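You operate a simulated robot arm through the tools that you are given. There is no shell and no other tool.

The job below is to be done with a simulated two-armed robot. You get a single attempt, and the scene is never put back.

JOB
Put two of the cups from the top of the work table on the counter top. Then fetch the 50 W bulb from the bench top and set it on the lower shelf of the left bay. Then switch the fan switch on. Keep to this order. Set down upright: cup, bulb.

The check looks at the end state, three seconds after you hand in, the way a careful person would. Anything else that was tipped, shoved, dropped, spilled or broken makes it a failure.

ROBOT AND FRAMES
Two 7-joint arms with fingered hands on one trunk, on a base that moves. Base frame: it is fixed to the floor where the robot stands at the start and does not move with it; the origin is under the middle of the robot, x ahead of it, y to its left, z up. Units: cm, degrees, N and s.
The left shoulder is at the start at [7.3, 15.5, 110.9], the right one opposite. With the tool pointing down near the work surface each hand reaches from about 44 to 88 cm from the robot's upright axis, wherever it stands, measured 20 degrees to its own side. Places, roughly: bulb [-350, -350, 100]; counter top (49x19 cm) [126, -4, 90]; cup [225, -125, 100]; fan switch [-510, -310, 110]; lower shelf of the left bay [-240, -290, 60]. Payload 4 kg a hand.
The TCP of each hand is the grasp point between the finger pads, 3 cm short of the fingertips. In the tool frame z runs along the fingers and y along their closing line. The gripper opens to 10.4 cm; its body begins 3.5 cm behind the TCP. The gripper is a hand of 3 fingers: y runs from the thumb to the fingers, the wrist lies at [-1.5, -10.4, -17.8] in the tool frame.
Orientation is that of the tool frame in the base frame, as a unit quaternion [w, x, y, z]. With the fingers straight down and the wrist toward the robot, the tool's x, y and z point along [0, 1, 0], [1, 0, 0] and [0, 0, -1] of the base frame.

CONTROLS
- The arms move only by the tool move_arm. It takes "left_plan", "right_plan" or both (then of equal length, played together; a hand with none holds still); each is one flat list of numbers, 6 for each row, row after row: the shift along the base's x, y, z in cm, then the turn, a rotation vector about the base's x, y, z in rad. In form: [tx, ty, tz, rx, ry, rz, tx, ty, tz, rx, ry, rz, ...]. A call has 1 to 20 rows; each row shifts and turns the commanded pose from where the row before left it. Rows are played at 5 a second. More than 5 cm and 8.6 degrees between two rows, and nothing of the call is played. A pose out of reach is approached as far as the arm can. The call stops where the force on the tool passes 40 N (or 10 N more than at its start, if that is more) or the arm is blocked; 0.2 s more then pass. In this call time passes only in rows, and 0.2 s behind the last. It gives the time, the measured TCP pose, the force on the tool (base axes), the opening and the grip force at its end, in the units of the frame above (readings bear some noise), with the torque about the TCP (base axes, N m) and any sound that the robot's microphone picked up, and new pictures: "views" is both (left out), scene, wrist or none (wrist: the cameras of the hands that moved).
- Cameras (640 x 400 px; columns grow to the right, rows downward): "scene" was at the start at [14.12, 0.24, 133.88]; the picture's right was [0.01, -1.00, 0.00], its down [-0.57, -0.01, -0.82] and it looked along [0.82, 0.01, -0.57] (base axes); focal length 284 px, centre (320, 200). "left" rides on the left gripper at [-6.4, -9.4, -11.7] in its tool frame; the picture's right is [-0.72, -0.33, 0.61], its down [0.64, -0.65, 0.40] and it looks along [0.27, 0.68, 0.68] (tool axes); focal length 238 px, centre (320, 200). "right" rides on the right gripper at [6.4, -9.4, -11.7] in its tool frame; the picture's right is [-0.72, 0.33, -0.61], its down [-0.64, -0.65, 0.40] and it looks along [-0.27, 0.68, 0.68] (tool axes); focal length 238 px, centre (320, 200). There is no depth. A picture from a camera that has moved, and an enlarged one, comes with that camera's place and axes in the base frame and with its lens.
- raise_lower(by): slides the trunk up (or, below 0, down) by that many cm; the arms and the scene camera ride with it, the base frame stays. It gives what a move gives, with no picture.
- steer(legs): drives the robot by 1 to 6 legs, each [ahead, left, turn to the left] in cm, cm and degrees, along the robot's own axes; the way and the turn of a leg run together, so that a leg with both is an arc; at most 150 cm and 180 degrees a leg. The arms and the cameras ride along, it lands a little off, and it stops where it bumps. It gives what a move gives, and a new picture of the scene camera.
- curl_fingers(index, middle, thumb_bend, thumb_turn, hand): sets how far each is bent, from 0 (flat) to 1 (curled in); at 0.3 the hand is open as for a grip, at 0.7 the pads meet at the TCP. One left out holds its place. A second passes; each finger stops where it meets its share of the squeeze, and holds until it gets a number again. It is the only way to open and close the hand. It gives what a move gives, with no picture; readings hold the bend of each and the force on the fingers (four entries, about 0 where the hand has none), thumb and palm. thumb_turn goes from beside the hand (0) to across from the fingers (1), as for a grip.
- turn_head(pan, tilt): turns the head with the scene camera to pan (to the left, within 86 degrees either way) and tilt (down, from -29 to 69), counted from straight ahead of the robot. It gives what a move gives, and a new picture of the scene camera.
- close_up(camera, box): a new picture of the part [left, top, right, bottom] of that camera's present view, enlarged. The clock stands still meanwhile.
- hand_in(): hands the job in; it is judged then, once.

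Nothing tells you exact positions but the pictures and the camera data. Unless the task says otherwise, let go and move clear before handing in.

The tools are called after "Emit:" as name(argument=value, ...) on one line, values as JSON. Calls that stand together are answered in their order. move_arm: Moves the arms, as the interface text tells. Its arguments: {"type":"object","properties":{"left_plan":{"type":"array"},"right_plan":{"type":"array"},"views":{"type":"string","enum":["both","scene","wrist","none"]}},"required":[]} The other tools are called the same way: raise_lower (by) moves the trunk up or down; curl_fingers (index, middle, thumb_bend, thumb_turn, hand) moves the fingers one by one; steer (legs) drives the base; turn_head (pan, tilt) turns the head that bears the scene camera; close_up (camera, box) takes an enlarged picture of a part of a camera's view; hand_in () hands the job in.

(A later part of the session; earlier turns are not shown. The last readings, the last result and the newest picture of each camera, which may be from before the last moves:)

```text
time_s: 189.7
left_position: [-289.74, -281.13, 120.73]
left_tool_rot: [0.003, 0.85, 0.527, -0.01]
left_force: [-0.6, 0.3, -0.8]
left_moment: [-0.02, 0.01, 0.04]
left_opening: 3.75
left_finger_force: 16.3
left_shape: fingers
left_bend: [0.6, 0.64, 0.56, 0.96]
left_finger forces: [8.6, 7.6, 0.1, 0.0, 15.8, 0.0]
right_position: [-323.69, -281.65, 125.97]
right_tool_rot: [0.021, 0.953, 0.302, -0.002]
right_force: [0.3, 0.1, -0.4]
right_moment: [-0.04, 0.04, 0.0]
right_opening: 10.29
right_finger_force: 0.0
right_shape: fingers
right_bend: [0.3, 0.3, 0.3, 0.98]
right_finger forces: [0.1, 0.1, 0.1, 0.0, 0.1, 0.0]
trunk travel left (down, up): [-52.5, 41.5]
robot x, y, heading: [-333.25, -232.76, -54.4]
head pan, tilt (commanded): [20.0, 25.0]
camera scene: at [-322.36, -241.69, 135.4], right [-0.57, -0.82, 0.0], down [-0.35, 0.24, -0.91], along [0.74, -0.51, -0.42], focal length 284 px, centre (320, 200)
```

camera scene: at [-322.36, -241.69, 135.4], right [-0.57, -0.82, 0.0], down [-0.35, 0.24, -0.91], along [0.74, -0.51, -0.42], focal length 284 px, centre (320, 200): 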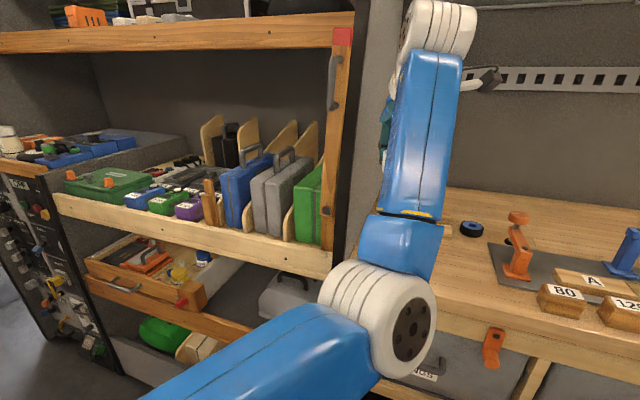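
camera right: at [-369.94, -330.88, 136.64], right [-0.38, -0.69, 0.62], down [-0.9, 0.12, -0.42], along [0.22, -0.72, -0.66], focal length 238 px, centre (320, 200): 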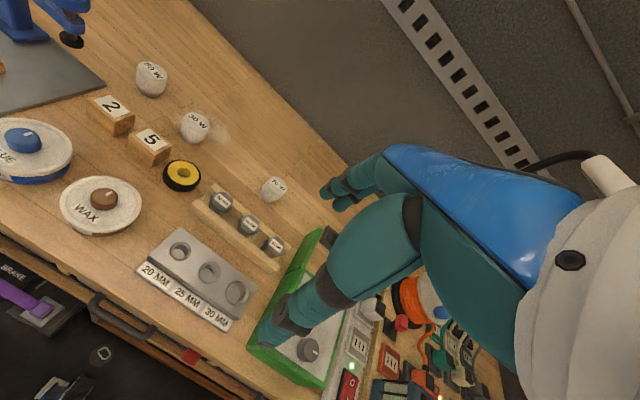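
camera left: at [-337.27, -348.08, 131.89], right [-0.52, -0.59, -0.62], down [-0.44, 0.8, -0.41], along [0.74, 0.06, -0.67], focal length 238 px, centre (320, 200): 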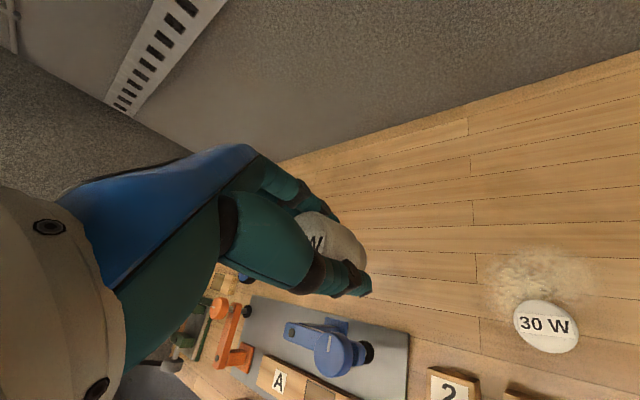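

That worked. I'll keep drawing the hand back in small steps.

Emit:
move_arm(left_plan=[-1.5, 2.1, 0, 0, 0, 0, -1.5, 2.1, 0, 0, 0, 0, -1.5, 2.1, 0, 0, 0, 0, -1.5, 2.1, 0, 0, 0, 0, -1.5, 2.1, 0, 0, 0, 0], views="scene")

```text
time_s: 191.1
left_position: [-284.58, -272.55, 121.68]
left_tool_rot: [-0.008, 0.815, 0.579, -0.008]
left_force: [0.1, -0.7, -0.8]
left_moment: [0.0, -0.02, 0.03]
left_opening: 3.74
left_finger_force: 16.3
left_shape: fingers
left_bend: [0.6, 0.64, 0.56, 0.96]
left_finger forces: [8.8, 7.6, 0.0, 0.0, 15.8, 0.0]
left hand out of reach, approached as far as the arm can: row 2, 3, 4, 5
right_position: [-324.25, -281.95, 125.84]
right_tool_rot: [0.019, 0.953, 0.302, 0.0]
right_force: [-1.1, -0.2, -0.9]
right_moment: [-0.01, 0.0, 0.03]
right_opening: 10.29
right_finger_force: 0.1
right_shape: fingers
right_bend: [0.3, 0.3, 0.3, 0.98]
right_finger forces: [0.1, 0.0, 0.1, 0.0, 0.1, 0.0]
trunk travel left (down, up): [-52.5, 41.5]
robot x, y, heading: [-332.98, -232.73, -54.3]
head pan, tilt (commanded): [20.0, 25.0]
stopped in row 5 (left hand): the arm was blocked; the commanded pose is now the measured one
camera scene: at [-322.78, -242.15, 135.39], right [-0.57, -0.82, 0.0], down [-0.35, 0.24, -0.91], along [0.75, -0.51, -0.42], focal length 284 px, centre (320, 200)
```

scene: 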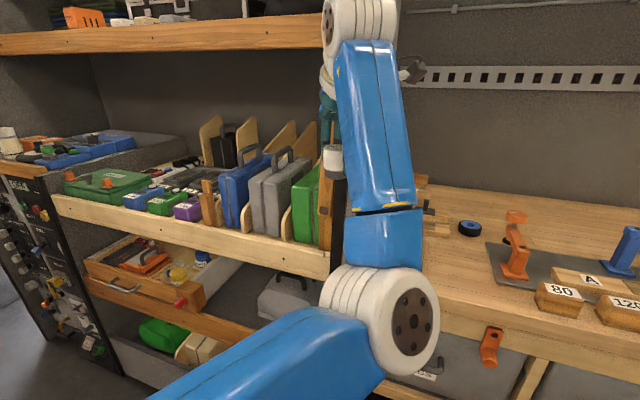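

The hand came back part-way but drifted left toward the post, since this turned wrist can't go closer. I'll move it right a little, then turn it back to straight before retracting further.

Emit:
move_arm(left_plan=[-2.5, -1.8, 0, 0, 0, 0, -2.5, -1.8, 0, 0, 0, 0, -1, -0.7, 0, 0, 0, -0.08, 0, 0, 0, 0, 0, -0.08, 0, 0, 0, 0, 0, -0.08], views="scene")

```text
time_s: 192.5
left_position: [-285.71, -274.23, 122.69]
left_tool_rot: [-0.001, 0.854, 0.521, -0.01]
left_force: [0.6, 0.0, -0.5]
left_moment: [-0.03, 0.03, 0.0]
left_opening: 3.74
left_finger_force: 16.2
left_shape: fingers
left_bend: [0.6, 0.64, 0.56, 0.96]
left_finger forces: [8.8, 7.6, 0.1, 0.1, 15.8, 0.0]
right_position: [-324.32, -281.78, 125.93]
right_tool_rot: [0.021, 0.953, 0.301, 0.0]
right_force: [0.4, 0.5, 0.4]
right_moment: [-0.03, 0.04, -0.02]
right_opening: 10.27
right_finger_force: 0.1
right_shape: fingers
right_bend: [0.3, 0.3, 0.3, 0.98]
right_finger forces: [0.0, 0.1, 0.1, 0.0, 0.0, 0.0]
trunk travel left (down, up): [-52.5, 41.5]
robot x, y, heading: [-333.26, -232.38, -54.5]
head pan, tilt (commanded): [20.0, 25.0]
stopped in row 5 (left hand): the arm was blocked; the commanded pose is now the measured one
camera scene: at [-322.8, -242.16, 135.39], right [-0.57, -0.82, 0.0], down [-0.35, 0.24, -0.91], along [0.75, -0.51, -0.42], focal length 284 px, centre (320, 200)
```

scene: 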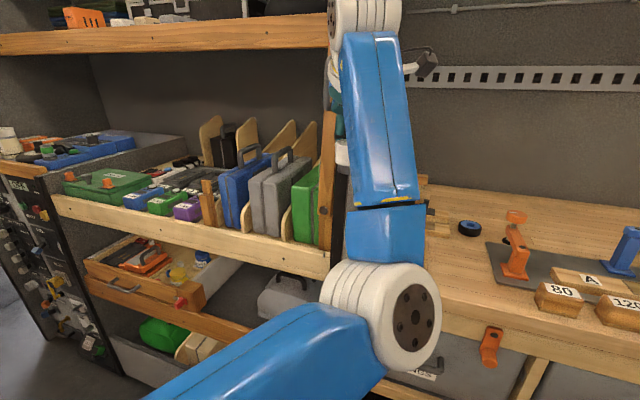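

The arm reports being blocked though the tool feels no force. I'll look down at the elbow to see what's limiting it.

Emit:
turn_head(pan=25, tilt=55)

Emit:
turn_head(pan=10, tilt=10)

```text
time_s: 193.4
left_position: [-285.69, -274.33, 122.64]
left_tool_rot: [0.0, 0.855, 0.519, -0.008]
left_force: [0.3, -0.3, -0.4]
left_moment: [-0.01, -0.01, 0.01]
left_opening: 3.75
left_finger_force: 16.0
left_shape: fingers
left_bend: [0.6, 0.64, 0.56, 0.96]
left_finger forces: [8.8, 7.6, 0.1, 0.1, 15.9, 0.1]
right_position: [-324.39, -281.89, 125.81]
right_tool_rot: [0.021, 0.953, 0.301, 0.0]
right_force: [0.4, 0.1, 0.3]
right_moment: [0.02, 0.02, -0.01]
right_opening: 10.27
right_finger_force: 0.0
right_shape: fingers
right_bend: [0.3, 0.3, 0.3, 0.98]
right_finger forces: [0.1, 0.0, 0.1, 0.0, 0.1, 0.1]
trunk travel left (down, up): [-52.5, 41.5]
robot x, y, heading: [-333.22, -232.34, -54.5]
head pan, tilt (commanded): [25.0, 55.0]
camera scene: at [-324.11, -240.49, 131.0], right [-0.49, -0.87, 0.0], down [-0.71, 0.41, -0.57], along [0.5, -0.28, -0.82], focal length 284 px, centre (320, 200)
```

scene: 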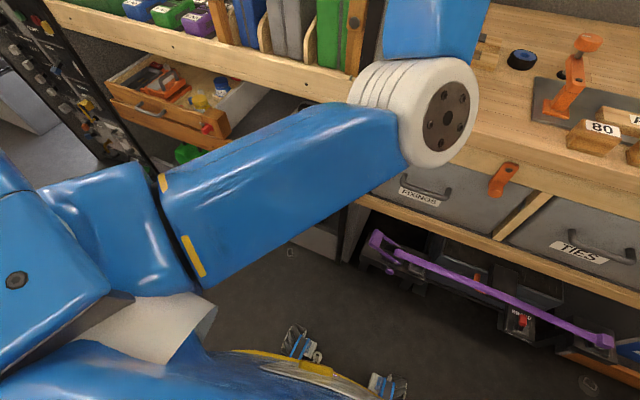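

```text
time_s: 194.5
left_position: [-285.7, -274.34, 122.69]
left_tool_rot: [0.001, 0.854, 0.52, -0.01]
left_force: [-0.9, 0.4, -0.5]
left_moment: [0.02, 0.03, 0.02]
left_opening: 3.72
left_finger_force: 16.0
left_shape: fingers
left_bend: [0.6, 0.64, 0.56, 0.96]
left_finger forces: [8.7, 7.6, 0.0, 0.1, 15.8, 0.0]
right_position: [-324.25, -281.78, 125.97]
right_tool_rot: [0.02, 0.953, 0.302, 0.0]
right_force: [0.1, -0.8, -0.3]
right_moment: [0.0, 0.01, 0.02]
right_opening: 10.31
right_finger_force: 0.0
right_shape: fingers
right_bend: [0.3, 0.3, 0.3, 0.98]
right_finger forces: [0.1, 0.0, 0.0, 0.0, 0.1, 0.1]
trunk travel left (down, up): [-52.5, 41.5]
robot x, y, heading: [-333.24, -232.5, -54.6]
head pan, tilt (commanded): [10.0, 10.0]
camera scene: at [-323.76, -243.48, 137.82], right [-0.7, -0.71, 0.0], down [-0.12, 0.13, -0.98], along [0.7, -0.69, -0.18], focal length 284 px, centre (320, 200)
```

scene: 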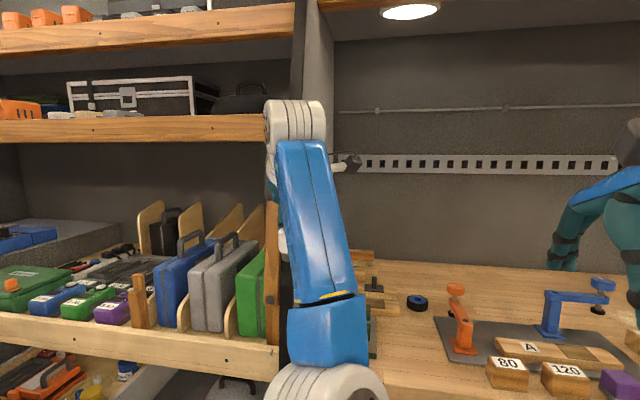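

The hand is right in front of the rack's corner post, so the fingers are likely touching it. I'll back the robot 6 cm straight away from the rack and then straighten the hand.

Emit:
steer(legs=[[-6, 0, 0]])

Emit:
close_up(camera="left", box=[0, 0, 640, 400])

```text
time_s: 195.5
left_position: [-288.83, -269.91, 122.21]
left_tool_rot: [-0.004, 0.854, 0.52, -0.009]
left_force: [-0.6, -0.3, -0.9]
left_moment: [0.01, 0.01, -0.02]
left_opening: 3.77
left_finger_force: 16.3
left_shape: fingers
left_bend: [0.6, 0.64, 0.56, 0.96]
left_finger forces: [8.9, 7.7, 0.0, 0.0, 15.8, 0.0]
right_position: [-327.38, -277.63, 125.48]
right_tool_rot: [0.017, 0.953, 0.302, -0.001]
right_force: [0.5, 0.0, -0.6]
right_moment: [0.03, 0.04, -0.04]
right_opening: 10.29
right_finger_force: 0.1
right_shape: fingers
right_bend: [0.3, 0.3, 0.3, 0.98]
right_finger forces: [0.0, 0.1, 0.0, 0.0, 0.0, 0.0]
trunk travel left (down, up): [-52.5, 41.5]
robot x, y, heading: [-336.54, -227.67, -54.5]
head pan, tilt (commanded): [10.0, 10.0]
camera scene: at [-326.71, -239.31, 137.7], right [-0.7, -0.71, 0.0], down [-0.13, 0.13, -0.98], along [0.7, -0.69, -0.18], focal length 284 px, centre (320, 200)
```

scene: 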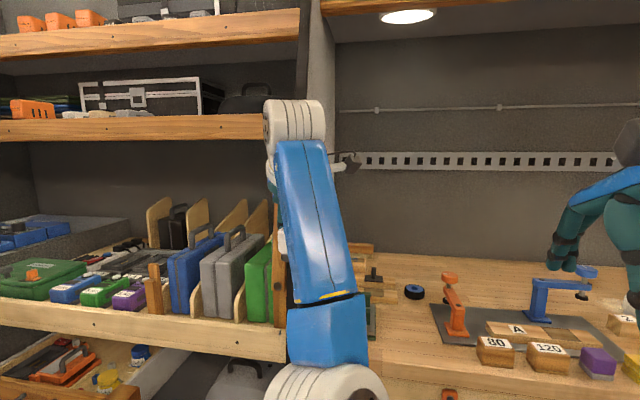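

```text
1.00 times, centred on (320, 200) of left (not enlarged: the box is as wide or as high as the picture)
camera zoom: at [-299.93, -271.35, 134.07], right [-0.63, -0.49, -0.6], down [-0.29, 0.87, -0.4], along [0.72, -0.08, -0.69], focal length 238 px, centre (320, 200)
```

zoom: 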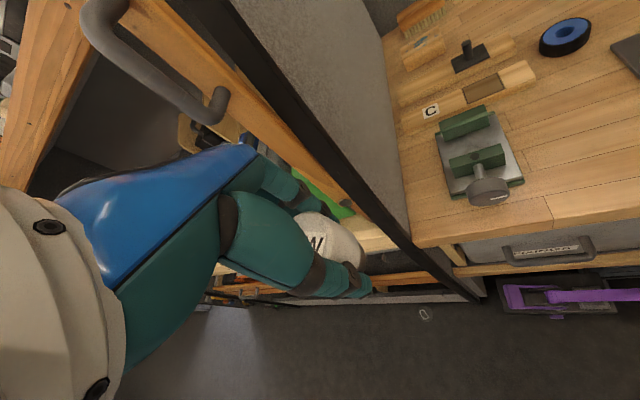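

Now the hand is clear of the post and the bulb is still upright. I'll try turning the hand straight and drawing it in again.

Emit:
move_arm(left_plan=[-1.5, -1.1, 0, 0, 0, -0.06, -1.5, -1.1, 0, 0, 0, -0.08, 0, 0, 0, 0, 0, -0.1, 0, 0, 0, 0, 0, -0.1, 0, 0, 0, 0, 0, -0.1], views="scene")

```text
time_s: 196.9
left_position: [-288.41, -269.72, 118.93]
left_tool_rot: [-0.034, 0.933, 0.358, -0.016]
left_force: [-0.9, -0.2, -0.7]
left_moment: [-0.05, 0.0, 0.01]
left_opening: 3.75
left_finger_force: 16.5
left_shape: fingers
left_bend: [0.6, 0.64, 0.56, 0.96]
left_finger forces: [8.9, 7.7, 0.1, 0.1, 16.0, 0.1]
right_position: [-328.21, -276.34, 126.08]
right_tool_rot: [0.022, 0.953, 0.302, 0.0]
right_force: [0.1, 0.5, 0.4]
right_moment: [-0.02, -0.02, -0.03]
right_opening: 10.29
right_finger_force: 0.1
right_shape: fingers
right_bend: [0.3, 0.3, 0.3, 0.98]
right_finger forces: [0.1, 0.0, 0.0, 0.0, 0.1, 0.1]
trunk travel left (down, up): [-52.5, 41.5]
robot x, y, heading: [-337.02, -227.89, -54.8]
head pan, tilt (commanded): [10.0, 10.0]
stopped in row 5 (left hand): the arm was blocked; the commanded pose is now the measured one
camera scene: at [-327.29, -238.51, 137.84], right [-0.7, -0.71, 0.0], down [-0.12, 0.12, -0.98], along [0.7, -0.69, -0.18], focal length 284 px, centre (320, 200)
```

scene: 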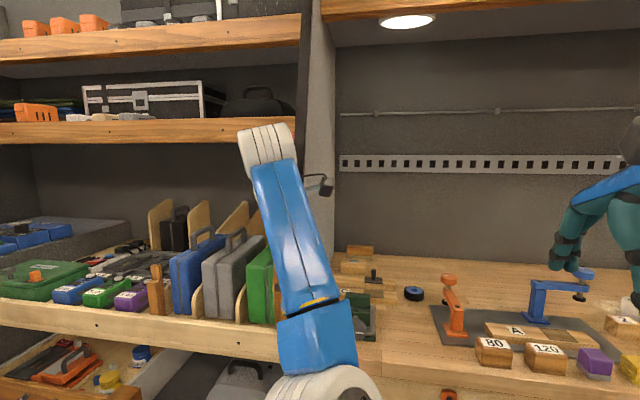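

The arm has settled with its elbow turned inward, so it can't retract from here. I'll slide right to open space in front of the bench, where I can stretch the arm out and let the elbow settle normally.

Emit:
steer(legs=[[0, -38, 0]])

Emit:
turn_head(pan=10, tilt=35)

```text
time_s: 199.3
left_position: [-318.78, -291.38, 118.89]
left_tool_rot: [-0.033, 0.935, 0.353, -0.019]
left_force: [0.5, 0.0, -0.9]
left_moment: [-0.01, -0.01, 0.0]
left_opening: 3.74
left_finger_force: 15.7
left_shape: fingers
left_bend: [0.6, 0.64, 0.56, 0.96]
left_finger forces: [8.9, 7.7, 0.0, 0.0, 15.8, 0.0]
right_position: [-358.53, -297.74, 126.1]
right_tool_rot: [0.022, 0.955, 0.297, -0.002]
right_force: [1.3, -0.2, -0.2]
right_moment: [0.02, 0.02, 0.04]
right_opening: 10.31
right_finger_force: 0.1
right_shape: fingers
right_bend: [0.3, 0.3, 0.3, 0.98]
right_finger forces: [0.0, 0.1, 0.1, 0.1, 0.0, 0.0]
trunk travel left (down, up): [-52.5, 41.5]
robot x, y, heading: [-366.73, -248.68, -55.2]
head pan, tilt (commanded): [10.0, 10.0]
camera scene: at [-357.38, -259.78, 137.82], right [-0.71, -0.7, 0.0], down [-0.13, 0.12, -0.98], along [0.69, -0.7, -0.18], focal length 284 px, centre (320, 200)
```

scene: 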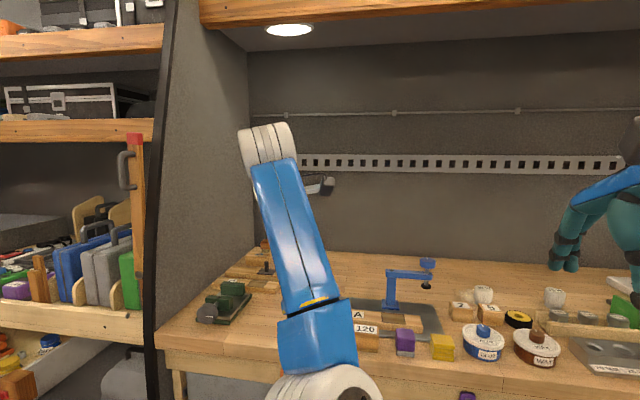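

```text
time_s: 200.2
left_position: [-319.12, -291.27, 119.18]
left_tool_rot: [-0.032, 0.934, 0.354, -0.017]
left_force: [0.5, 0.1, -0.4]
left_moment: [0.01, -0.02, 0.02]
left_opening: 3.74
left_finger_force: 16.0
left_shape: fingers
left_bend: [0.6, 0.64, 0.56, 0.96]
left_finger forces: [8.9, 7.8, 0.0, 0.0, 16.1, 0.0]
right_position: [-358.91, -297.65, 126.13]
right_tool_rot: [0.022, 0.954, 0.298, -0.002]
right_force: [0.2, -0.2, -0.5]
right_moment: [-0.01, -0.01, 0.02]
right_opening: 10.3
right_finger_force: 0.0
right_shape: fingers
right_bend: [0.3, 0.3, 0.3, 0.98]
right_finger forces: [0.0, 0.1, 0.0, 0.0, 0.0, 0.0]
trunk travel left (down, up): [-52.5, 41.5]
robot x, y, heading: [-367.25, -248.9, -55.3]
head pan, tilt (commanded): [10.0, 35.0]
camera scene: at [-358.06, -259.63, 133.82], right [-0.71, -0.7, 0.0], down [-0.4, 0.41, -0.82], along [0.58, -0.58, -0.57], focal length 284 px, centre (320, 200)
```

scene: 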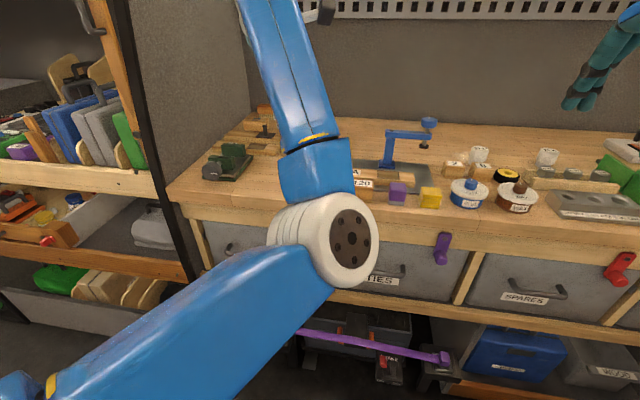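

The hand is in open space above the bench front. I'll stretch the arm forward a bit, levelling the hand, so the elbow can settle.

Emit:
move_arm(left_plan=[2.28, -3.29, -0.5, -0.012, -0.013, 0, 2.28, -3.29, -0.8, -0.012, -0.013, 0, 2.28, -3.29, -0.8, -0.012, -0.013, 0, 2.0, -2.9, -0.8, -0.012, -0.013, 0], views="scene")

```text
time_s: 201.2
left_position: [-310.1, -304.19, 116.0]
left_tool_rot: [-0.001, 0.935, 0.354, -0.002]
left_force: [0.6, 0.6, -1.4]
left_moment: [-0.02, 0.01, 0.0]
left_opening: 3.75
left_finger_force: 16.5
left_shape: fingers
left_bend: [0.6, 0.64, 0.56, 0.96]
left_finger forces: [9.1, 7.9, 0.1, 0.0, 15.8, 0.0]
right_position: [-359.01, -297.82, 126.08]
right_tool_rot: [0.022, 0.955, 0.297, -0.001]
right_force: [0.3, 0.3, -0.1]
right_moment: [-0.02, 0.0, 0.01]
right_opening: 10.29
right_finger_force: 0.1
right_shape: fingers
right_bend: [0.3, 0.3, 0.3, 0.98]
right_finger forces: [0.0, 0.0, 0.1, 0.0, 0.0, 0.0]
trunk travel left (down, up): [-52.5, 41.5]
robot x, y, heading: [-367.21, -249.01, -55.5]
head pan, tilt (commanded): [10.0, 35.0]
camera scene: at [-357.99, -259.76, 133.79], right [-0.71, -0.7, 0.0], down [-0.41, 0.41, -0.82], along [0.58, -0.58, -0.58], focal length 284 px, centre (320, 200)
```

scene: 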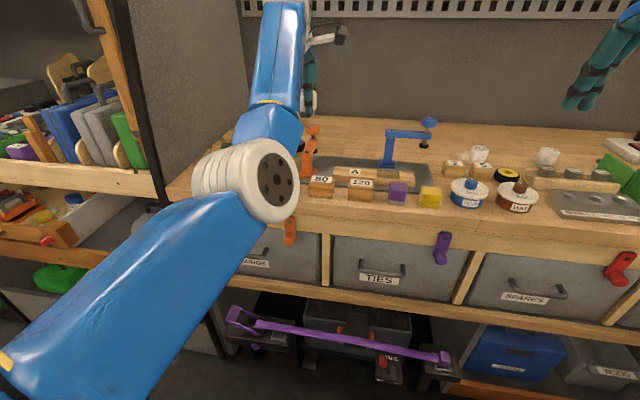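

The arm extends fine and the hand is level again. I'll stretch slightly more and then retract straight back, watching the elbow.

Emit:
move_arm(left_plan=[2.0, -2.9, -0.5, 0, 0, -0.04, 1.2, -1.7, -0.5, 0, 0, -0.04, -2.0, 2.9, 0.3, 0, 0, -0.03, -2.28, 3.29, 0.3, 0, 0, 0, -2.28, 3.29, 0.3, 0, 0, 0], views="scene")

```text
time_s: 202.4
left_position: [-315.26, -296.83, 116.13]
left_tool_rot: [-0.002, 0.953, 0.302, -0.002]
left_force: [-0.1, 0.0, -1.8]
left_moment: [-0.02, 0.0, -0.01]
left_opening: 3.66
left_finger_force: 15.3
left_shape: fingers
left_bend: [0.6, 0.64, 0.56, 0.96]
left_finger forces: [8.2, 8.2, 0.0, 0.0, 15.2, 0.1]
left hand out of reach, approached as far as the arm can: row 1, 2
right_position: [-359.01, -297.65, 126.2]
right_tool_rot: [0.023, 0.954, 0.298, -0.001]
right_force: [-0.6, 0.6, 0.3]
right_moment: [-0.01, -0.03, 0.03]
right_opening: 10.32
right_finger_force: 0.0
right_shape: fingers
right_bend: [0.3, 0.3, 0.3, 0.98]
right_finger forces: [0.0, 0.0, 0.0, 0.0, 0.0, 0.0]
trunk travel left (down, up): [-52.5, 41.5]
robot x, y, heading: [-367.13, -248.92, -55.2]
head pan, tilt (commanded): [10.0, 35.0]
camera scene: at [-358.08, -259.54, 133.83], right [-0.71, -0.7, 0.0], down [-0.4, 0.41, -0.82], along [0.58, -0.58, -0.58], focal length 284 px, centre (320, 200)
```

scene: 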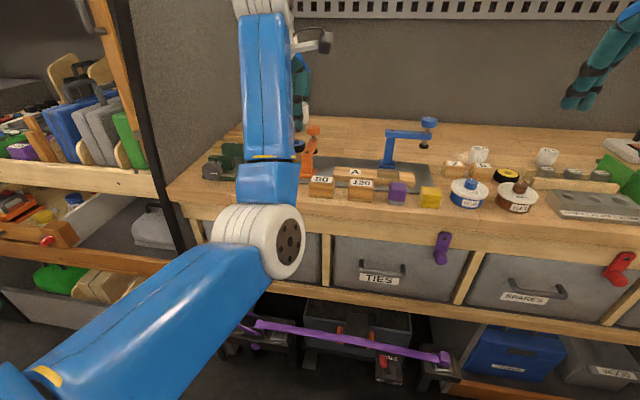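

The hand is straight and level now at about 69 cm ahead. I'll continue retracting.

Emit:
move_arm(left_plan=[-1.7, 2.46, 0.3, 0, 0, 0, -1.7, 2.46, 0.3, 0, 0, 0, -1.7, 2.46, 0.3, 0, 0, 0], views="scene")

```text
time_s: 203.4
left_position: [-317.07, -287.65, 116.93]
left_tool_rot: [0.0, 0.943, 0.334, 0.005]
left_force: [0.3, 0.9, -0.6]
left_moment: [0.0, 0.01, -0.01]
left_opening: 3.65
left_finger_force: 16.2
left_shape: fingers
left_bend: [0.6, 0.64, 0.56, 0.96]
left_finger forces: [8.1, 8.4, 0.0, 0.0, 15.2, 0.0]
right_position: [-358.57, -297.4, 126.16]
right_tool_rot: [0.024, 0.954, 0.297, -0.003]
right_force: [-0.3, 0.4, 0.0]
right_moment: [0.0, 0.02, -0.01]
right_opening: 10.3
right_finger_force: 0.1
right_shape: fingers
right_bend: [0.3, 0.3, 0.3, 0.98]
right_finger forces: [0.1, 0.0, 0.0, 0.1, 0.0, 0.1]
trunk travel left (down, up): [-52.5, 41.5]
robot x, y, heading: [-367.25, -249.13, -55.1]
head pan, tilt (commanded): [10.0, 35.0]
stopped in row 3 (left hand): the arm was blocked; the commanded pose is now the measured one
camera scene: at [-357.79, -259.53, 133.8], right [-0.71, -0.7, 0.0], down [-0.41, 0.41, -0.82], along [0.58, -0.58, -0.58], focal length 284 px, centre (320, 200)
```

scene: 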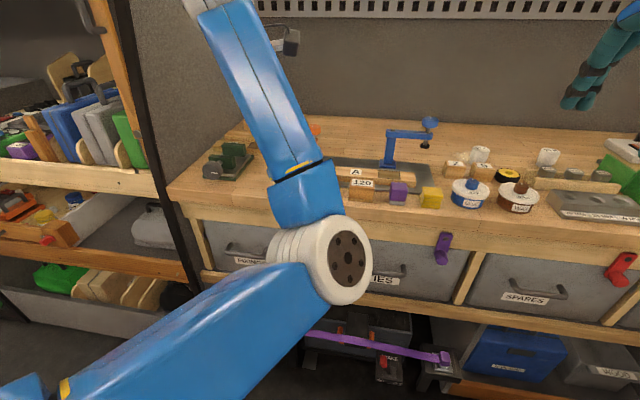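

Retracting makes the elbow swing inward again. I'll go forward and turn the hand clockwise instead, which should bring the wrist and elbow outward.

Emit:
move_arm(left_plan=[1.19, -4.04, -0.3, 0, 0, -0.06, 1.19, -4.04, -0.3, 0, 0, -0.06, 1.19, -4.04, 0, 0, 0, -0.1, 0, 0, 0, 0, 0, -0.12, 0, 0, 0, 0, 0, -0.12, 0, 0, 0, 0, 0, -0.12, 0, 0, 0, 0, 0, -0.12], views="scene")

```text
time_s: 205.0
left_position: [-313.97, -300.11, 116.4]
left_tool_rot: [0.002, 1.0, -0.015, 0.004]
left_force: [-0.6, 0.2, -1.2]
left_moment: [-0.03, 0.02, -0.01]
left_opening: 3.65
left_finger_force: 15.7
left_shape: fingers
left_bend: [0.6, 0.64, 0.57, 0.96]
left_finger forces: [8.0, 8.4, 0.1, 0.0, 15.0, 0.0]
right_position: [-358.93, -297.43, 126.25]
right_tool_rot: [0.024, 0.954, 0.298, -0.002]
right_force: [0.1, -0.1, 1.1]
right_moment: [-0.02, -0.01, 0.0]
right_opening: 10.32
right_finger_force: 0.0
right_shape: fingers
right_bend: [0.3, 0.3, 0.3, 0.98]
right_finger forces: [0.0, 0.0, 0.0, 0.0, 0.0, 0.0]
trunk travel left (down, up): [-52.5, 41.5]
robot x, y, heading: [-366.77, -249.21, -55.1]
head pan, tilt (commanded): [10.0, 35.0]
camera scene: at [-357.97, -259.63, 133.81], right [-0.71, -0.7, 0.0], down [-0.41, 0.41, -0.82], along [0.58, -0.58, -0.58], focal length 284 px, centre (320, 200)
```

scene: 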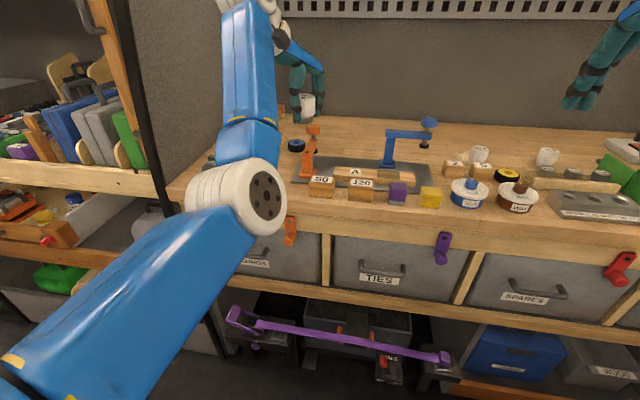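

Turning clockwise worked and the elbow moved outward. Now I'll retract straight back with this hand angle.

Emit:
move_arm(left_plan=[-1.7, 2.46, 0.2, 0, 0, 0, -1.7, 2.46, 0.2, 0, 0, 0, -1.7, 2.46, 0.2, 0, 0, 0, -1.7, 2.46, 0.2, 0, 0, 0], views="scene")

```text
time_s: 206.0
left_position: [-313.93, -286.15, 107.45]
left_tool_rot: [-0.069, 0.995, 0.057, -0.054]
left_force: [0.1, 0.9, -1.8]
left_moment: [-0.05, 0.02, -0.03]
left_opening: 3.58
left_finger_force: 14.9
left_shape: fingers
left_bend: [0.6, 0.64, 0.57, 0.96]
left_finger forces: [8.1, 8.2, 0.0, 0.0, 14.5, 0.1]
right_position: [-358.16, -297.03, 126.24]
right_tool_rot: [0.023, 0.954, 0.298, -0.004]
right_force: [0.7, 0.2, -0.4]
right_moment: [-0.06, 0.04, -0.05]
right_opening: 10.31
right_finger_force: 0.0
right_shape: fingers
right_bend: [0.3, 0.3, 0.3, 0.98]
right_finger forces: [0.0, 0.0, 0.0, 0.0, 0.0, 0.1]
trunk travel left (down, up): [-52.5, 41.5]
robot x, y, heading: [-367.49, -249.17, -55.0]
head pan, tilt (commanded): [10.0, 35.0]
stopped in row 4 (left hand): the arm was blocked; the commanded pose is now the measured one
camera scene: at [-357.35, -259.51, 133.76], right [-0.71, -0.7, 0.0], down [-0.41, 0.41, -0.82], along [0.57, -0.58, -0.58], focal length 284 px, centre (320, 200)
```

scene: 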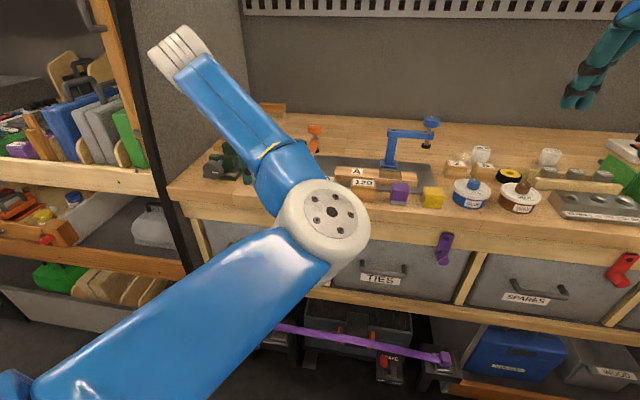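

Retracting at this height always folds the elbow inward. Instead I'll keep the arm nearly straight and swing it upward, so the hand ends high and close to the robot. First I'll return to a level, forward pose.

Emit:
move_arm(left_plan=[0.16, -2.3, 2, -0.026, -0.023, 0.06, 0.16, -2.3, 2, -0.026, -0.023, 0.06, 0.16, -2.3, 2, -0.026, -0.023, 0.06, 0.16, -2.3, 2, -0.026, -0.023, 0.06, 0.16, -2.3, 2, -0.026, -0.023, 0.06], views="scene")

```text
time_s: 207.2
left_position: [-314.31, -298.09, 117.89]
left_tool_rot: [0.007, 0.98, 0.2, -0.006]
left_force: [0.0, 0.2, -0.8]
left_moment: [-0.03, 0.01, -0.01]
left_opening: 3.55
left_finger_force: 15.2
left_shape: fingers
left_bend: [0.6, 0.64, 0.57, 0.96]
left_finger forces: [7.9, 8.1, 0.0, 0.0, 14.4, 0.1]
right_position: [-359.02, -297.43, 126.23]
right_tool_rot: [0.024, 0.954, 0.298, -0.001]
right_force: [-0.3, -0.3, -0.2]
right_moment: [-0.01, -0.04, -0.02]
right_opening: 10.3
right_finger_force: 0.1
right_shape: fingers
right_bend: [0.3, 0.3, 0.3, 0.98]
right_finger forces: [0.0, 0.1, 0.0, 0.0, 0.0, 0.0]
trunk travel left (down, up): [-52.5, 41.5]
robot x, y, heading: [-367.24, -248.75, -55.4]
head pan, tilt (commanded): [10.0, 35.0]
camera scene: at [-358.29, -259.86, 133.8], right [-0.71, -0.7, 0.0], down [-0.4, 0.41, -0.82], along [0.58, -0.58, -0.58], focal length 284 px, centre (320, 200)
```

scene: 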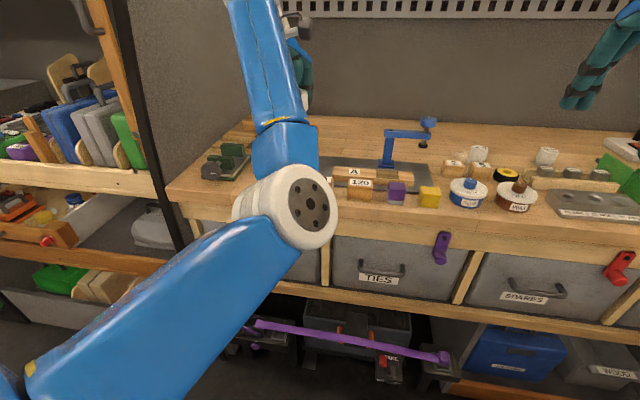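

The hand is level again at about 70 cm ahead. Now I'll swing it upward along an arc with the arm nearly straight.

Emit:
move_arm(left_plan=[-0.34, 0.49, 4, -0.005, 0, 0.03, -1.02, 1.48, 4.2, -0.005, 0.005, 0.03, -1.48, 2.14, 4, 0, 0, 0.03, -1.82, 2.63, 3.6, 0, 0, 0.03], views="scene")

```text
time_s: 208.2
left_position: [-319.19, -290.99, 133.62]
left_tool_rot: [0.012, 0.966, 0.257, -0.008]
left_force: [-0.6, -0.5, -2.2]
left_moment: [-0.01, 0.0, 0.04]
left_opening: 3.56
left_finger_force: 15.2
left_shape: fingers
left_bend: [0.61, 0.64, 0.57, 0.96]
left_finger forces: [7.9, 8.1, 0.0, 0.0, 14.2, 0.1]
right_position: [-359.31, -297.2, 126.38]
right_tool_rot: [0.025, 0.954, 0.298, -0.001]
right_force: [-0.4, 0.4, 0.5]
right_moment: [0.0, -0.02, -0.01]
right_opening: 10.32
right_finger_force: 0.0
right_shape: fingers
right_bend: [0.3, 0.3, 0.3, 0.98]
right_finger forces: [0.0, 0.1, 0.0, 0.0, 0.0, 0.1]
trunk travel left (down, up): [-52.5, 41.5]
robot x, y, heading: [-367.01, -248.77, -55.3]
head pan, tilt (commanded): [10.0, 35.0]
camera scene: at [-358.61, -259.5, 133.86], right [-0.71, -0.7, 0.0], down [-0.4, 0.41, -0.82], along [0.58, -0.58, -0.57], focal length 284 px, centre (320, 200)
```

scene: 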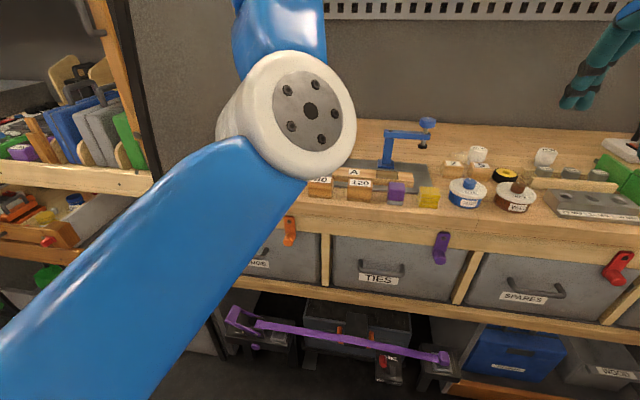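

That works. I'll continue the arc up and back.

Emit:
move_arm(left_plan=[-2.04, 2.96, 3.2, -0.01, 0.0, 0.02, -2.2, 3.2, 2.9, -0.005, 0.005, 0, -2.2, 3.2, 2.6, 0, 0, 0], views="scene")

```text
time_s: 208.9
left_position: [-315.4, -287.17, 126.81]
left_tool_rot: [-0.094, 0.944, 0.313, -0.053]
left_force: [0.5, 0.5, -1.1]
left_moment: [-0.02, 0.01, 0.0]
left_opening: 3.54
left_finger_force: 15.1
left_shape: fingers
left_bend: [0.61, 0.64, 0.57, 0.96]
left_finger forces: [7.9, 8.2, 0.1, 0.1, 14.1, 0.0]
right_position: [-358.61, -297.16, 126.31]
right_tool_rot: [0.024, 0.954, 0.299, -0.003]
right_force: [0.0, -0.1, -0.7]
right_moment: [-0.01, 0.0, 0.01]
right_opening: 10.29
right_finger_force: 0.1
right_shape: fingers
right_bend: [0.3, 0.3, 0.3, 0.98]
right_finger forces: [0.0, 0.0, 0.0, 0.0, 0.0, 0.0]
trunk travel left (down, up): [-52.5, 41.5]
robot x, y, heading: [-367.26, -248.8, -55.3]
head pan, tilt (commanded): [10.0, 35.0]
stopped in row 3 (left hand): the arm was blocked; the commanded pose is now the measured one
camera scene: at [-357.84, -259.79, 133.77], right [-0.71, -0.7, 0.0], down [-0.41, 0.41, -0.82], along [0.58, -0.58, -0.58], focal length 284 px, centre (320, 200)
```

scene: 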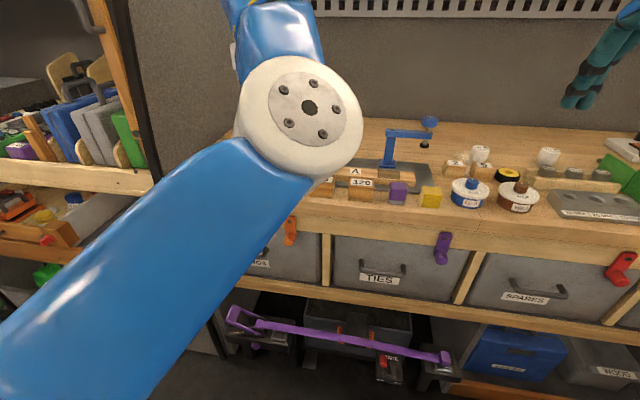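

The limit seems to be how far the wrist can bend when the forearm points steeply up. I'll return to the level forward pose and raise the trunk, then lower the hand relative to the shoulder so the forearm stays flatter.

Emit:
move_arm(left_plan=[0.25, -2.55, -1.5, -0.036, -0.04, 0, 0.25, -2.55, -1.5, -0.036, -0.04, 0, 0.25, -2.55, -1.5, -0.036, -0.04, 0, 0.25, -2.55, -1.5, -0.036, -0.04, 0], views="none")

Emit:
raise_lower(by=28)

```text
time_s: 209.9
left_position: [-314.96, -297.51, 121.19]
left_tool_rot: [0.0, 0.95, 0.312, 0.003]
left_force: [-0.9, -0.5, -1.5]
left_moment: [-0.01, 0.03, 0.01]
left_opening: 3.51
left_finger_force: 14.5
left_shape: fingers
left_bend: [0.61, 0.64, 0.57, 0.96]
left_finger forces: [7.7, 8.0, 0.0, 0.0, 14.1, 0.0]
right_position: [-358.91, -297.14, 126.36]
right_tool_rot: [0.024, 0.954, 0.298, -0.003]
right_force: [-1.1, -0.3, 0.3]
right_moment: [0.01, 0.02, 0.02]
right_opening: 10.3
right_finger_force: 0.1
right_shape: fingers
right_bend: [0.3, 0.3, 0.3, 0.98]
right_finger forces: [0.0, 0.0, 0.0, 0.0, 0.1, 0.0]
trunk travel left (down, up): [-52.5, 41.5]
robot x, y, heading: [-367.06, -248.89, -55.2]
head pan, tilt (commanded): [10.0, 35.0]
```

```text
time_s: 212.7
left_position: [-315.0, -297.5, 149.11]
left_tool_rot: [0.0, 0.95, 0.313, 0.004]
left_force: [1.1, 0.9, -0.1]
left_moment: [-0.03, 0.02, 0.0]
left_opening: 3.54
left_finger_force: 14.6
left_shape: fingers
left_bend: [0.61, 0.64, 0.57, 0.96]
left_finger forces: [7.8, 8.0, 0.1, 0.0, 14.1, 0.0]
right_position: [-358.89, -297.15, 154.45]
right_tool_rot: [0.025, 0.955, 0.297, -0.002]
right_force: [0.5, 0.3, 0.6]
right_moment: [-0.03, 0.01, 0.01]
right_opening: 10.3
right_finger_force: 0.0
right_shape: fingers
right_bend: [0.3, 0.3, 0.3, 0.98]
right_finger forces: [0.0, 0.0, 0.1, 0.0, 0.1, 0.0]
trunk travel left (down, up): [-80.5, 13.5]
robot x, y, heading: [-367.23, -249.24, -55.0]
head pan, tilt (commanded): [10.0, 35.0]
```

The trunk is up 28 cm. Now I'll lower the left hand back to z ≈ 120, below shoulder height, and then retract.

Emit:
move_arm(left_plan=[0, 0, -4, 0, 0, 0, 0, 0, -4, 0, 0, 0, 0, 0, -4, 0, 0, 0, 0, 0, -4, 0, 0, 0, 0, 0, -4, 0, 0, 0, 0, 0, -4, 0, 0, 0, 0, 0, -4, 0, 0, 0], views="scene")

```text
time_s: 214.3
left_position: [-315.12, -297.46, 120.92]
left_tool_rot: [0.001, 0.95, 0.313, 0.003]
left_force: [-0.5, -0.1, -0.6]
left_moment: [0.0, 0.0, -0.01]
left_opening: 3.51
left_finger_force: 14.5
left_shape: fingers
left_bend: [0.61, 0.64, 0.57, 0.96]
left_finger forces: [7.8, 7.7, 0.1, 0.0, 14.0, 0.0]
right_position: [-358.82, -297.01, 154.39]
right_tool_rot: [0.024, 0.954, 0.298, -0.002]
right_force: [-0.6, -0.9, 0.1]
right_moment: [0.03, 0.02, -0.01]
right_opening: 10.28
right_finger_force: 0.1
right_shape: fingers
right_bend: [0.3, 0.3, 0.3, 0.98]
right_finger forces: [0.0, 0.0, 0.1, 0.0, 0.0, 0.1]
trunk travel left (down, up): [-80.5, 13.5]
robot x, y, heading: [-367.21, -248.83, -55.4]
head pan, tilt (commanded): [10.0, 35.0]
camera scene: at [-358.02, -259.7, 161.81], right [-0.71, -0.7, 0.0], down [-0.41, 0.41, -0.82], along [0.58, -0.58, -0.58], focal length 284 px, centre (320, 200)
```

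scene: 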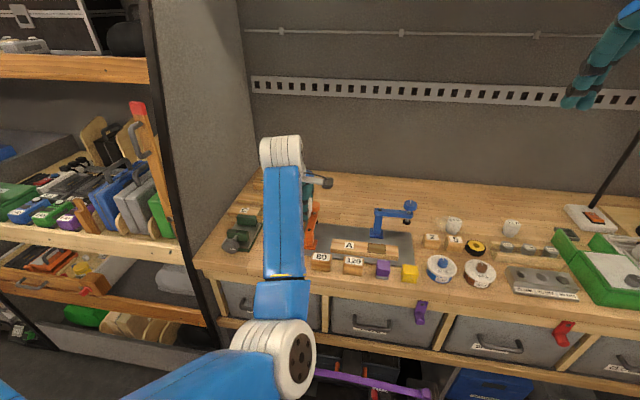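

Good. The hand is level at z ≈ 121 with the shoulder higher now. I'll retract straight back in small steps.

Emit:
move_arm(left_plan=[-1.7, 2.46, 0, 0, 0, 0, -1.7, 2.46, 0, 0, 0, 0, -1.7, 2.46, 0, 0, 0, 0, -1.7, 2.46, 0, 0, 0, 0], views="scene")

```text
time_s: 215.5
left_position: [-319.1, -286.36, 122.83]
left_tool_rot: [0.01, 0.943, 0.33, 0.03]
left_force: [-0.1, 0.2, -1.3]
left_moment: [0.0, 0.0, -0.01]
left_opening: 3.49
left_finger_force: 15.2
left_shape: fingers
left_bend: [0.61, 0.64, 0.57, 0.96]
left_finger forces: [7.8, 7.6, 0.1, 0.1, 13.7, 0.1]
right_position: [-359.16, -296.76, 154.47]
right_tool_rot: [0.025, 0.954, 0.298, -0.001]
right_force: [-0.5, 0.2, 0.9]
right_moment: [0.0, 0.01, -0.01]
right_opening: 10.27
right_finger_force: 0.1
right_shape: fingers
right_bend: [0.3, 0.3, 0.3, 0.98]
right_finger forces: [0.0, 0.0, 0.0, 0.1, 0.0, 0.0]
trunk travel left (down, up): [-80.5, 13.5]
robot x, y, heading: [-367.36, -248.95, -55.3]
head pan, tilt (commanded): [10.0, 35.0]
stopped in row 4 (left hand): the arm was blocked; the commanded pose is now the measured one
camera scene: at [-358.15, -259.61, 161.82], right [-0.71, -0.7, 0.0], down [-0.4, 0.41, -0.82], along [0.58, -0.58, -0.57], focal length 284 px, centre (320, 200)
```

scene: 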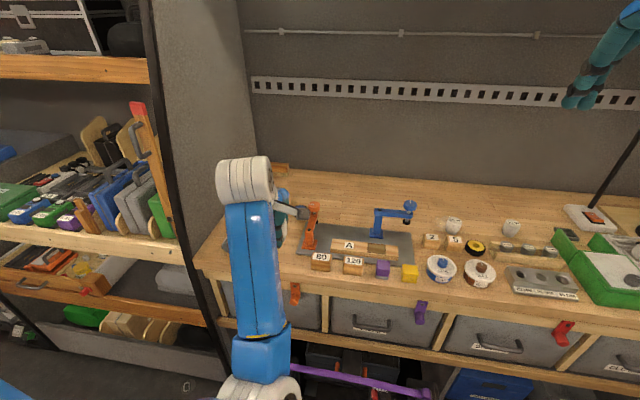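

The hand is now about 58 cm ahead, with its front at f ≈ 55, so it clears the post and its handle. I'll back up 3 cm for margin and slide left past the divider in short legs.

Emit:
steer(legs=[[-3, 0, 0], [0, 25, 0]])

Emit:
close_up(camera="left", box=[0, 0, 640, 400])

```text
time_s: 217.8
left_position: [-300.11, -269.4, 122.65]
left_tool_rot: [0.007, 0.943, 0.332, 0.032]
left_force: [-0.5, 0.1, -1.3]
left_moment: [0.0, -0.04, 0.01]
left_opening: 3.49
left_finger_force: 14.4
left_shape: fingers
left_bend: [0.61, 0.64, 0.57, 0.96]
left_finger forces: [7.8, 7.6, 0.1, 0.0, 13.7, 0.0]
right_position: [-340.13, -280.22, 154.2]
right_tool_rot: [0.025, 0.954, 0.299, 0.002]
right_force: [-0.6, 1.3, 0.2]
right_moment: [-0.02, -0.01, 0.03]
right_opening: 10.29
right_finger_force: 0.1
right_shape: fingers
right_bend: [0.3, 0.3, 0.3, 0.98]
right_finger forces: [0.0, 0.0, 0.1, 0.0, 0.1, 0.0]
trunk travel left (down, up): [-80.5, 13.5]
robot x, y, heading: [-348.23, -231.66, -54.9]
head pan, tilt (commanded): [10.0, 35.0]
camera scene: at [-339.27, -242.89, 161.81], right [-0.71, -0.71, -0.01], down [-0.4, 0.41, -0.82], along [0.58, -0.58, -0.58], focal length 284 px, centre (320, 200)
```

scene: 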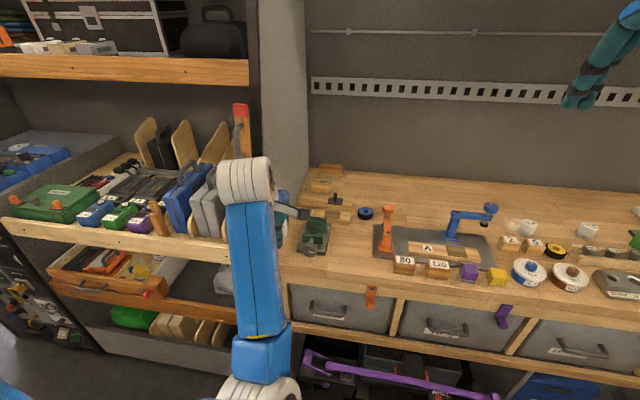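

```text
1.00 times, centred on (320, 200) of left (not enlarged: the box is as wide or as high as the picture)
camera zoom: at [-311.78, -266.21, 133.56], right [-0.72, -0.19, -0.67], down [0.12, 0.91, -0.39], along [0.68, -0.36, -0.64], focal length 238 px, centre (320, 200)
```

zoom: 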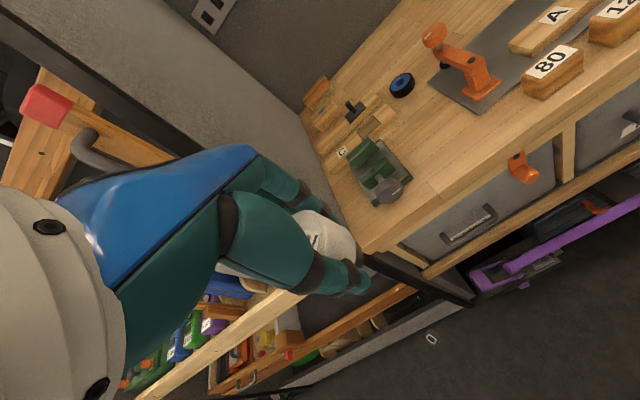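

The hand is in the aisle, just short of the post and clear of it. I'll continue sliding left.

Emit:
steer(legs=[[0, 25, 0]])

Emit:
steer(legs=[[0, 22, 0]])

Emit:
turn_head(pan=10, tilt=50)

```text
time_s: 219.6
left_position: [-279.38, -254.75, 122.93]
left_tool_rot: [0.007, 0.943, 0.331, 0.037]
left_force: [0.1, -0.7, -1.0]
left_moment: [0.0, -0.02, 0.04]
left_opening: 3.48
left_finger_force: 14.6
left_shape: fingers
left_bend: [0.61, 0.64, 0.57, 0.96]
left_finger forces: [7.8, 7.6, 0.0, 0.0, 13.7, 0.0]
right_position: [-319.47, -265.4, 154.35]
right_tool_rot: [0.025, 0.954, 0.298, 0.003]
right_force: [-0.6, 0.7, 0.6]
right_moment: [0.0, -0.04, 0.04]
right_opening: 10.29
right_finger_force: 0.1
right_shape: fingers
right_bend: [0.3, 0.3, 0.3, 0.98]
right_finger forces: [0.1, 0.1, 0.1, 0.0, 0.1, 0.0]
trunk travel left (down, up): [-80.5, 13.5]
robot x, y, heading: [-326.69, -217.24, -55.4]
head pan, tilt (commanded): [10.0, 35.0]
camera scene: at [-318.61, -228.29, 161.83], right [-0.71, -0.7, -0.01], down [-0.4, 0.41, -0.82], along [0.58, -0.58, -0.57], focal length 284 px, centre (320, 200)
```

scene: 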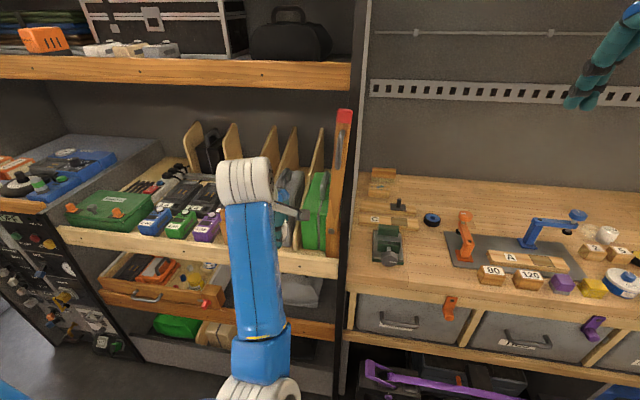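

```text
time_s: 221.3
left_position: [-261.0, -241.79, 122.69]
left_tool_rot: [0.009, 0.943, 0.331, 0.036]
left_force: [0.3, -0.2, -1.5]
left_moment: [0.0, -0.01, -0.04]
left_opening: 3.5
left_finger_force: 14.8
left_shape: fingers
left_bend: [0.61, 0.64, 0.57, 0.96]
left_finger forces: [7.7, 7.7, 0.1, 0.1, 13.7, 0.0]
right_position: [-301.31, -252.42, 154.43]
right_tool_rot: [0.026, 0.955, 0.297, 0.001]
right_force: [0.1, 0.5, -0.8]
right_moment: [-0.02, 0.02, -0.03]
right_opening: 10.26
right_finger_force: 0.0
right_shape: fingers
right_bend: [0.3, 0.3, 0.3, 0.98]
right_finger forces: [0.1, 0.0, 0.1, 0.0, 0.0, 0.0]
trunk travel left (down, up): [-80.5, 13.5]
robot x, y, heading: [-308.73, -204.69, -55.1]
head pan, tilt (commanded): [10.0, 35.0]
camera scene: at [-300.06, -215.46, 161.82], right [-0.71, -0.7, -0.01], down [-0.4, 0.41, -0.82], along [0.58, -0.58, -0.57], focal length 284 px, centre (320, 200)
```

scene: 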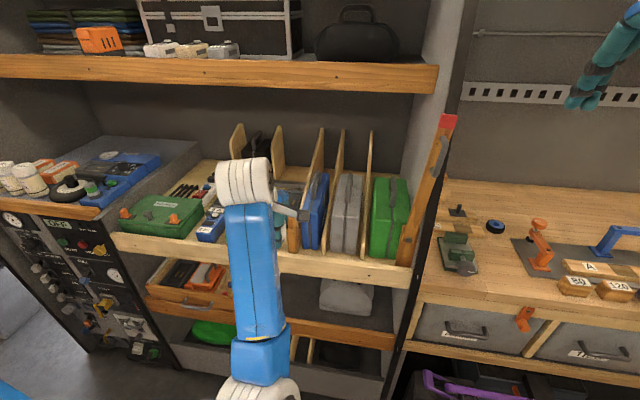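

```text
time_s: 222.1
left_position: [-260.52, -241.35, 122.95]
left_tool_rot: [0.01, 0.942, 0.332, 0.036]
left_force: [0.2, 0.2, -1.4]
left_moment: [0.0, -0.01, 0.0]
left_opening: 3.51
left_finger_force: 15.1
left_shape: fingers
left_bend: [0.61, 0.64, 0.57, 0.96]
left_finger forces: [7.8, 7.7, 0.0, 0.0, 13.7, 0.0]
right_position: [-300.73, -251.87, 154.68]
right_tool_rot: [0.027, 0.954, 0.298, -0.002]
right_force: [0.1, -0.4, 0.3]
right_moment: [-0.03, 0.0, -0.05]
right_opening: 10.29
right_finger_force: 0.1
right_shape: fingers
right_bend: [0.3, 0.3, 0.3, 0.98]
right_finger forces: [0.0, 0.0, 0.0, 0.0, 0.0, 0.0]
trunk travel left (down, up): [-80.5, 13.5]
robot x, y, heading: [-308.42, -204.99, -55.2]
head pan, tilt (commanded): [10.0, 50.0]
camera scene: at [-300.22, -214.28, 159.65], right [-0.71, -0.71, 0.0], down [-0.54, 0.54, -0.64], along [0.45, -0.45, -0.77], focal length 284 px, centre (320, 200)
```

scene: 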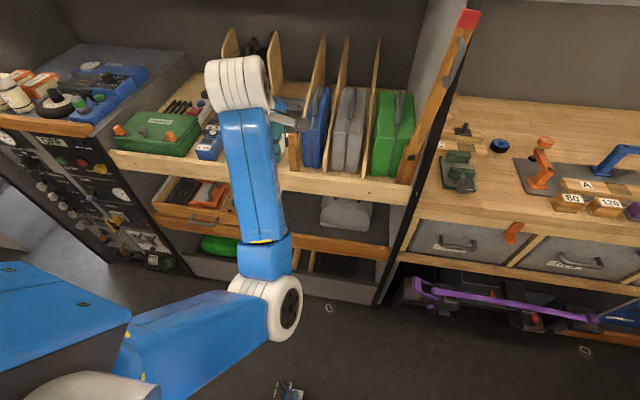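

The hand is past the divider and in front of the gap on the lower shelf (n ≈ -352). I'll lower the trunk in two steps to bring the bulb down to shelf height, in the free aisle.

Emit:
raise_lower(by=-35)

Emit:
turn_head(pan=15, tilt=45)

```text
time_s: 225.5
left_position: [-260.68, -241.35, 87.83]
left_tool_rot: [0.009, 0.943, 0.332, 0.036]
left_force: [-0.9, -0.5, -2.4]
left_moment: [0.01, 0.02, 0.04]
left_opening: 3.49
left_finger_force: 14.9
left_shape: fingers
left_bend: [0.61, 0.64, 0.57, 0.96]
left_finger forces: [7.7, 7.7, 0.1, 0.1, 13.7, 0.0]
right_position: [-300.96, -251.82, 119.57]
right_tool_rot: [0.027, 0.954, 0.298, -0.001]
right_force: [-0.6, -0.6, -0.8]
right_moment: [0.01, 0.02, 0.0]
right_opening: 10.3
right_finger_force: 0.1
right_shape: fingers
right_bend: [0.3, 0.3, 0.3, 0.98]
right_finger forces: [0.0, 0.0, 0.0, 0.0, 0.0, 0.0]
trunk travel left (down, up): [-45.5, 48.5]
robot x, y, heading: [-308.25, -204.43, -55.3]
head pan, tilt (commanded): [10.0, 50.0]
```

```text
time_s: 226.2
left_position: [-260.68, -241.24, 87.78]
left_tool_rot: [0.008, 0.942, 0.332, 0.036]
left_force: [0.4, -1.1, -1.0]
left_moment: [-0.04, -0.02, 0.03]
left_opening: 3.48
left_finger_force: 14.6
left_shape: fingers
left_bend: [0.61, 0.64, 0.57, 0.96]
left_finger forces: [7.7, 7.7, 0.0, 0.0, 13.7, 0.0]
right_position: [-300.81, -251.95, 119.61]
right_tool_rot: [0.027, 0.955, 0.297, 0.0]
right_force: [0.1, -0.3, -0.1]
right_moment: [0.0, 0.0, 0.0]
right_opening: 10.28
right_finger_force: 0.1
right_shape: fingers
right_bend: [0.3, 0.3, 0.3, 0.98]
right_finger forces: [0.0, 0.0, 0.0, 0.0, 0.0, 0.1]
trunk travel left (down, up): [-45.5, 48.5]
robot x, y, heading: [-309.23, -204.37, -55.1]
head pan, tilt (commanded): [15.0, 45.0]
camera scene: at [-299.54, -214.04, 125.34], right [-0.65, -0.76, 0.0], down [-0.54, 0.46, -0.71], along [0.54, -0.45, -0.71], focal length 284 px, centre (320, 200)
```

scene: 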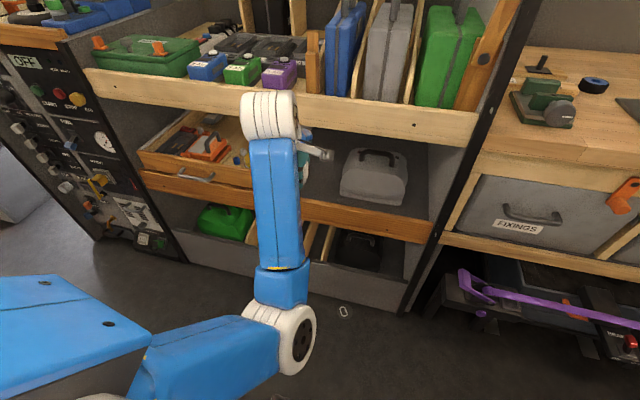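

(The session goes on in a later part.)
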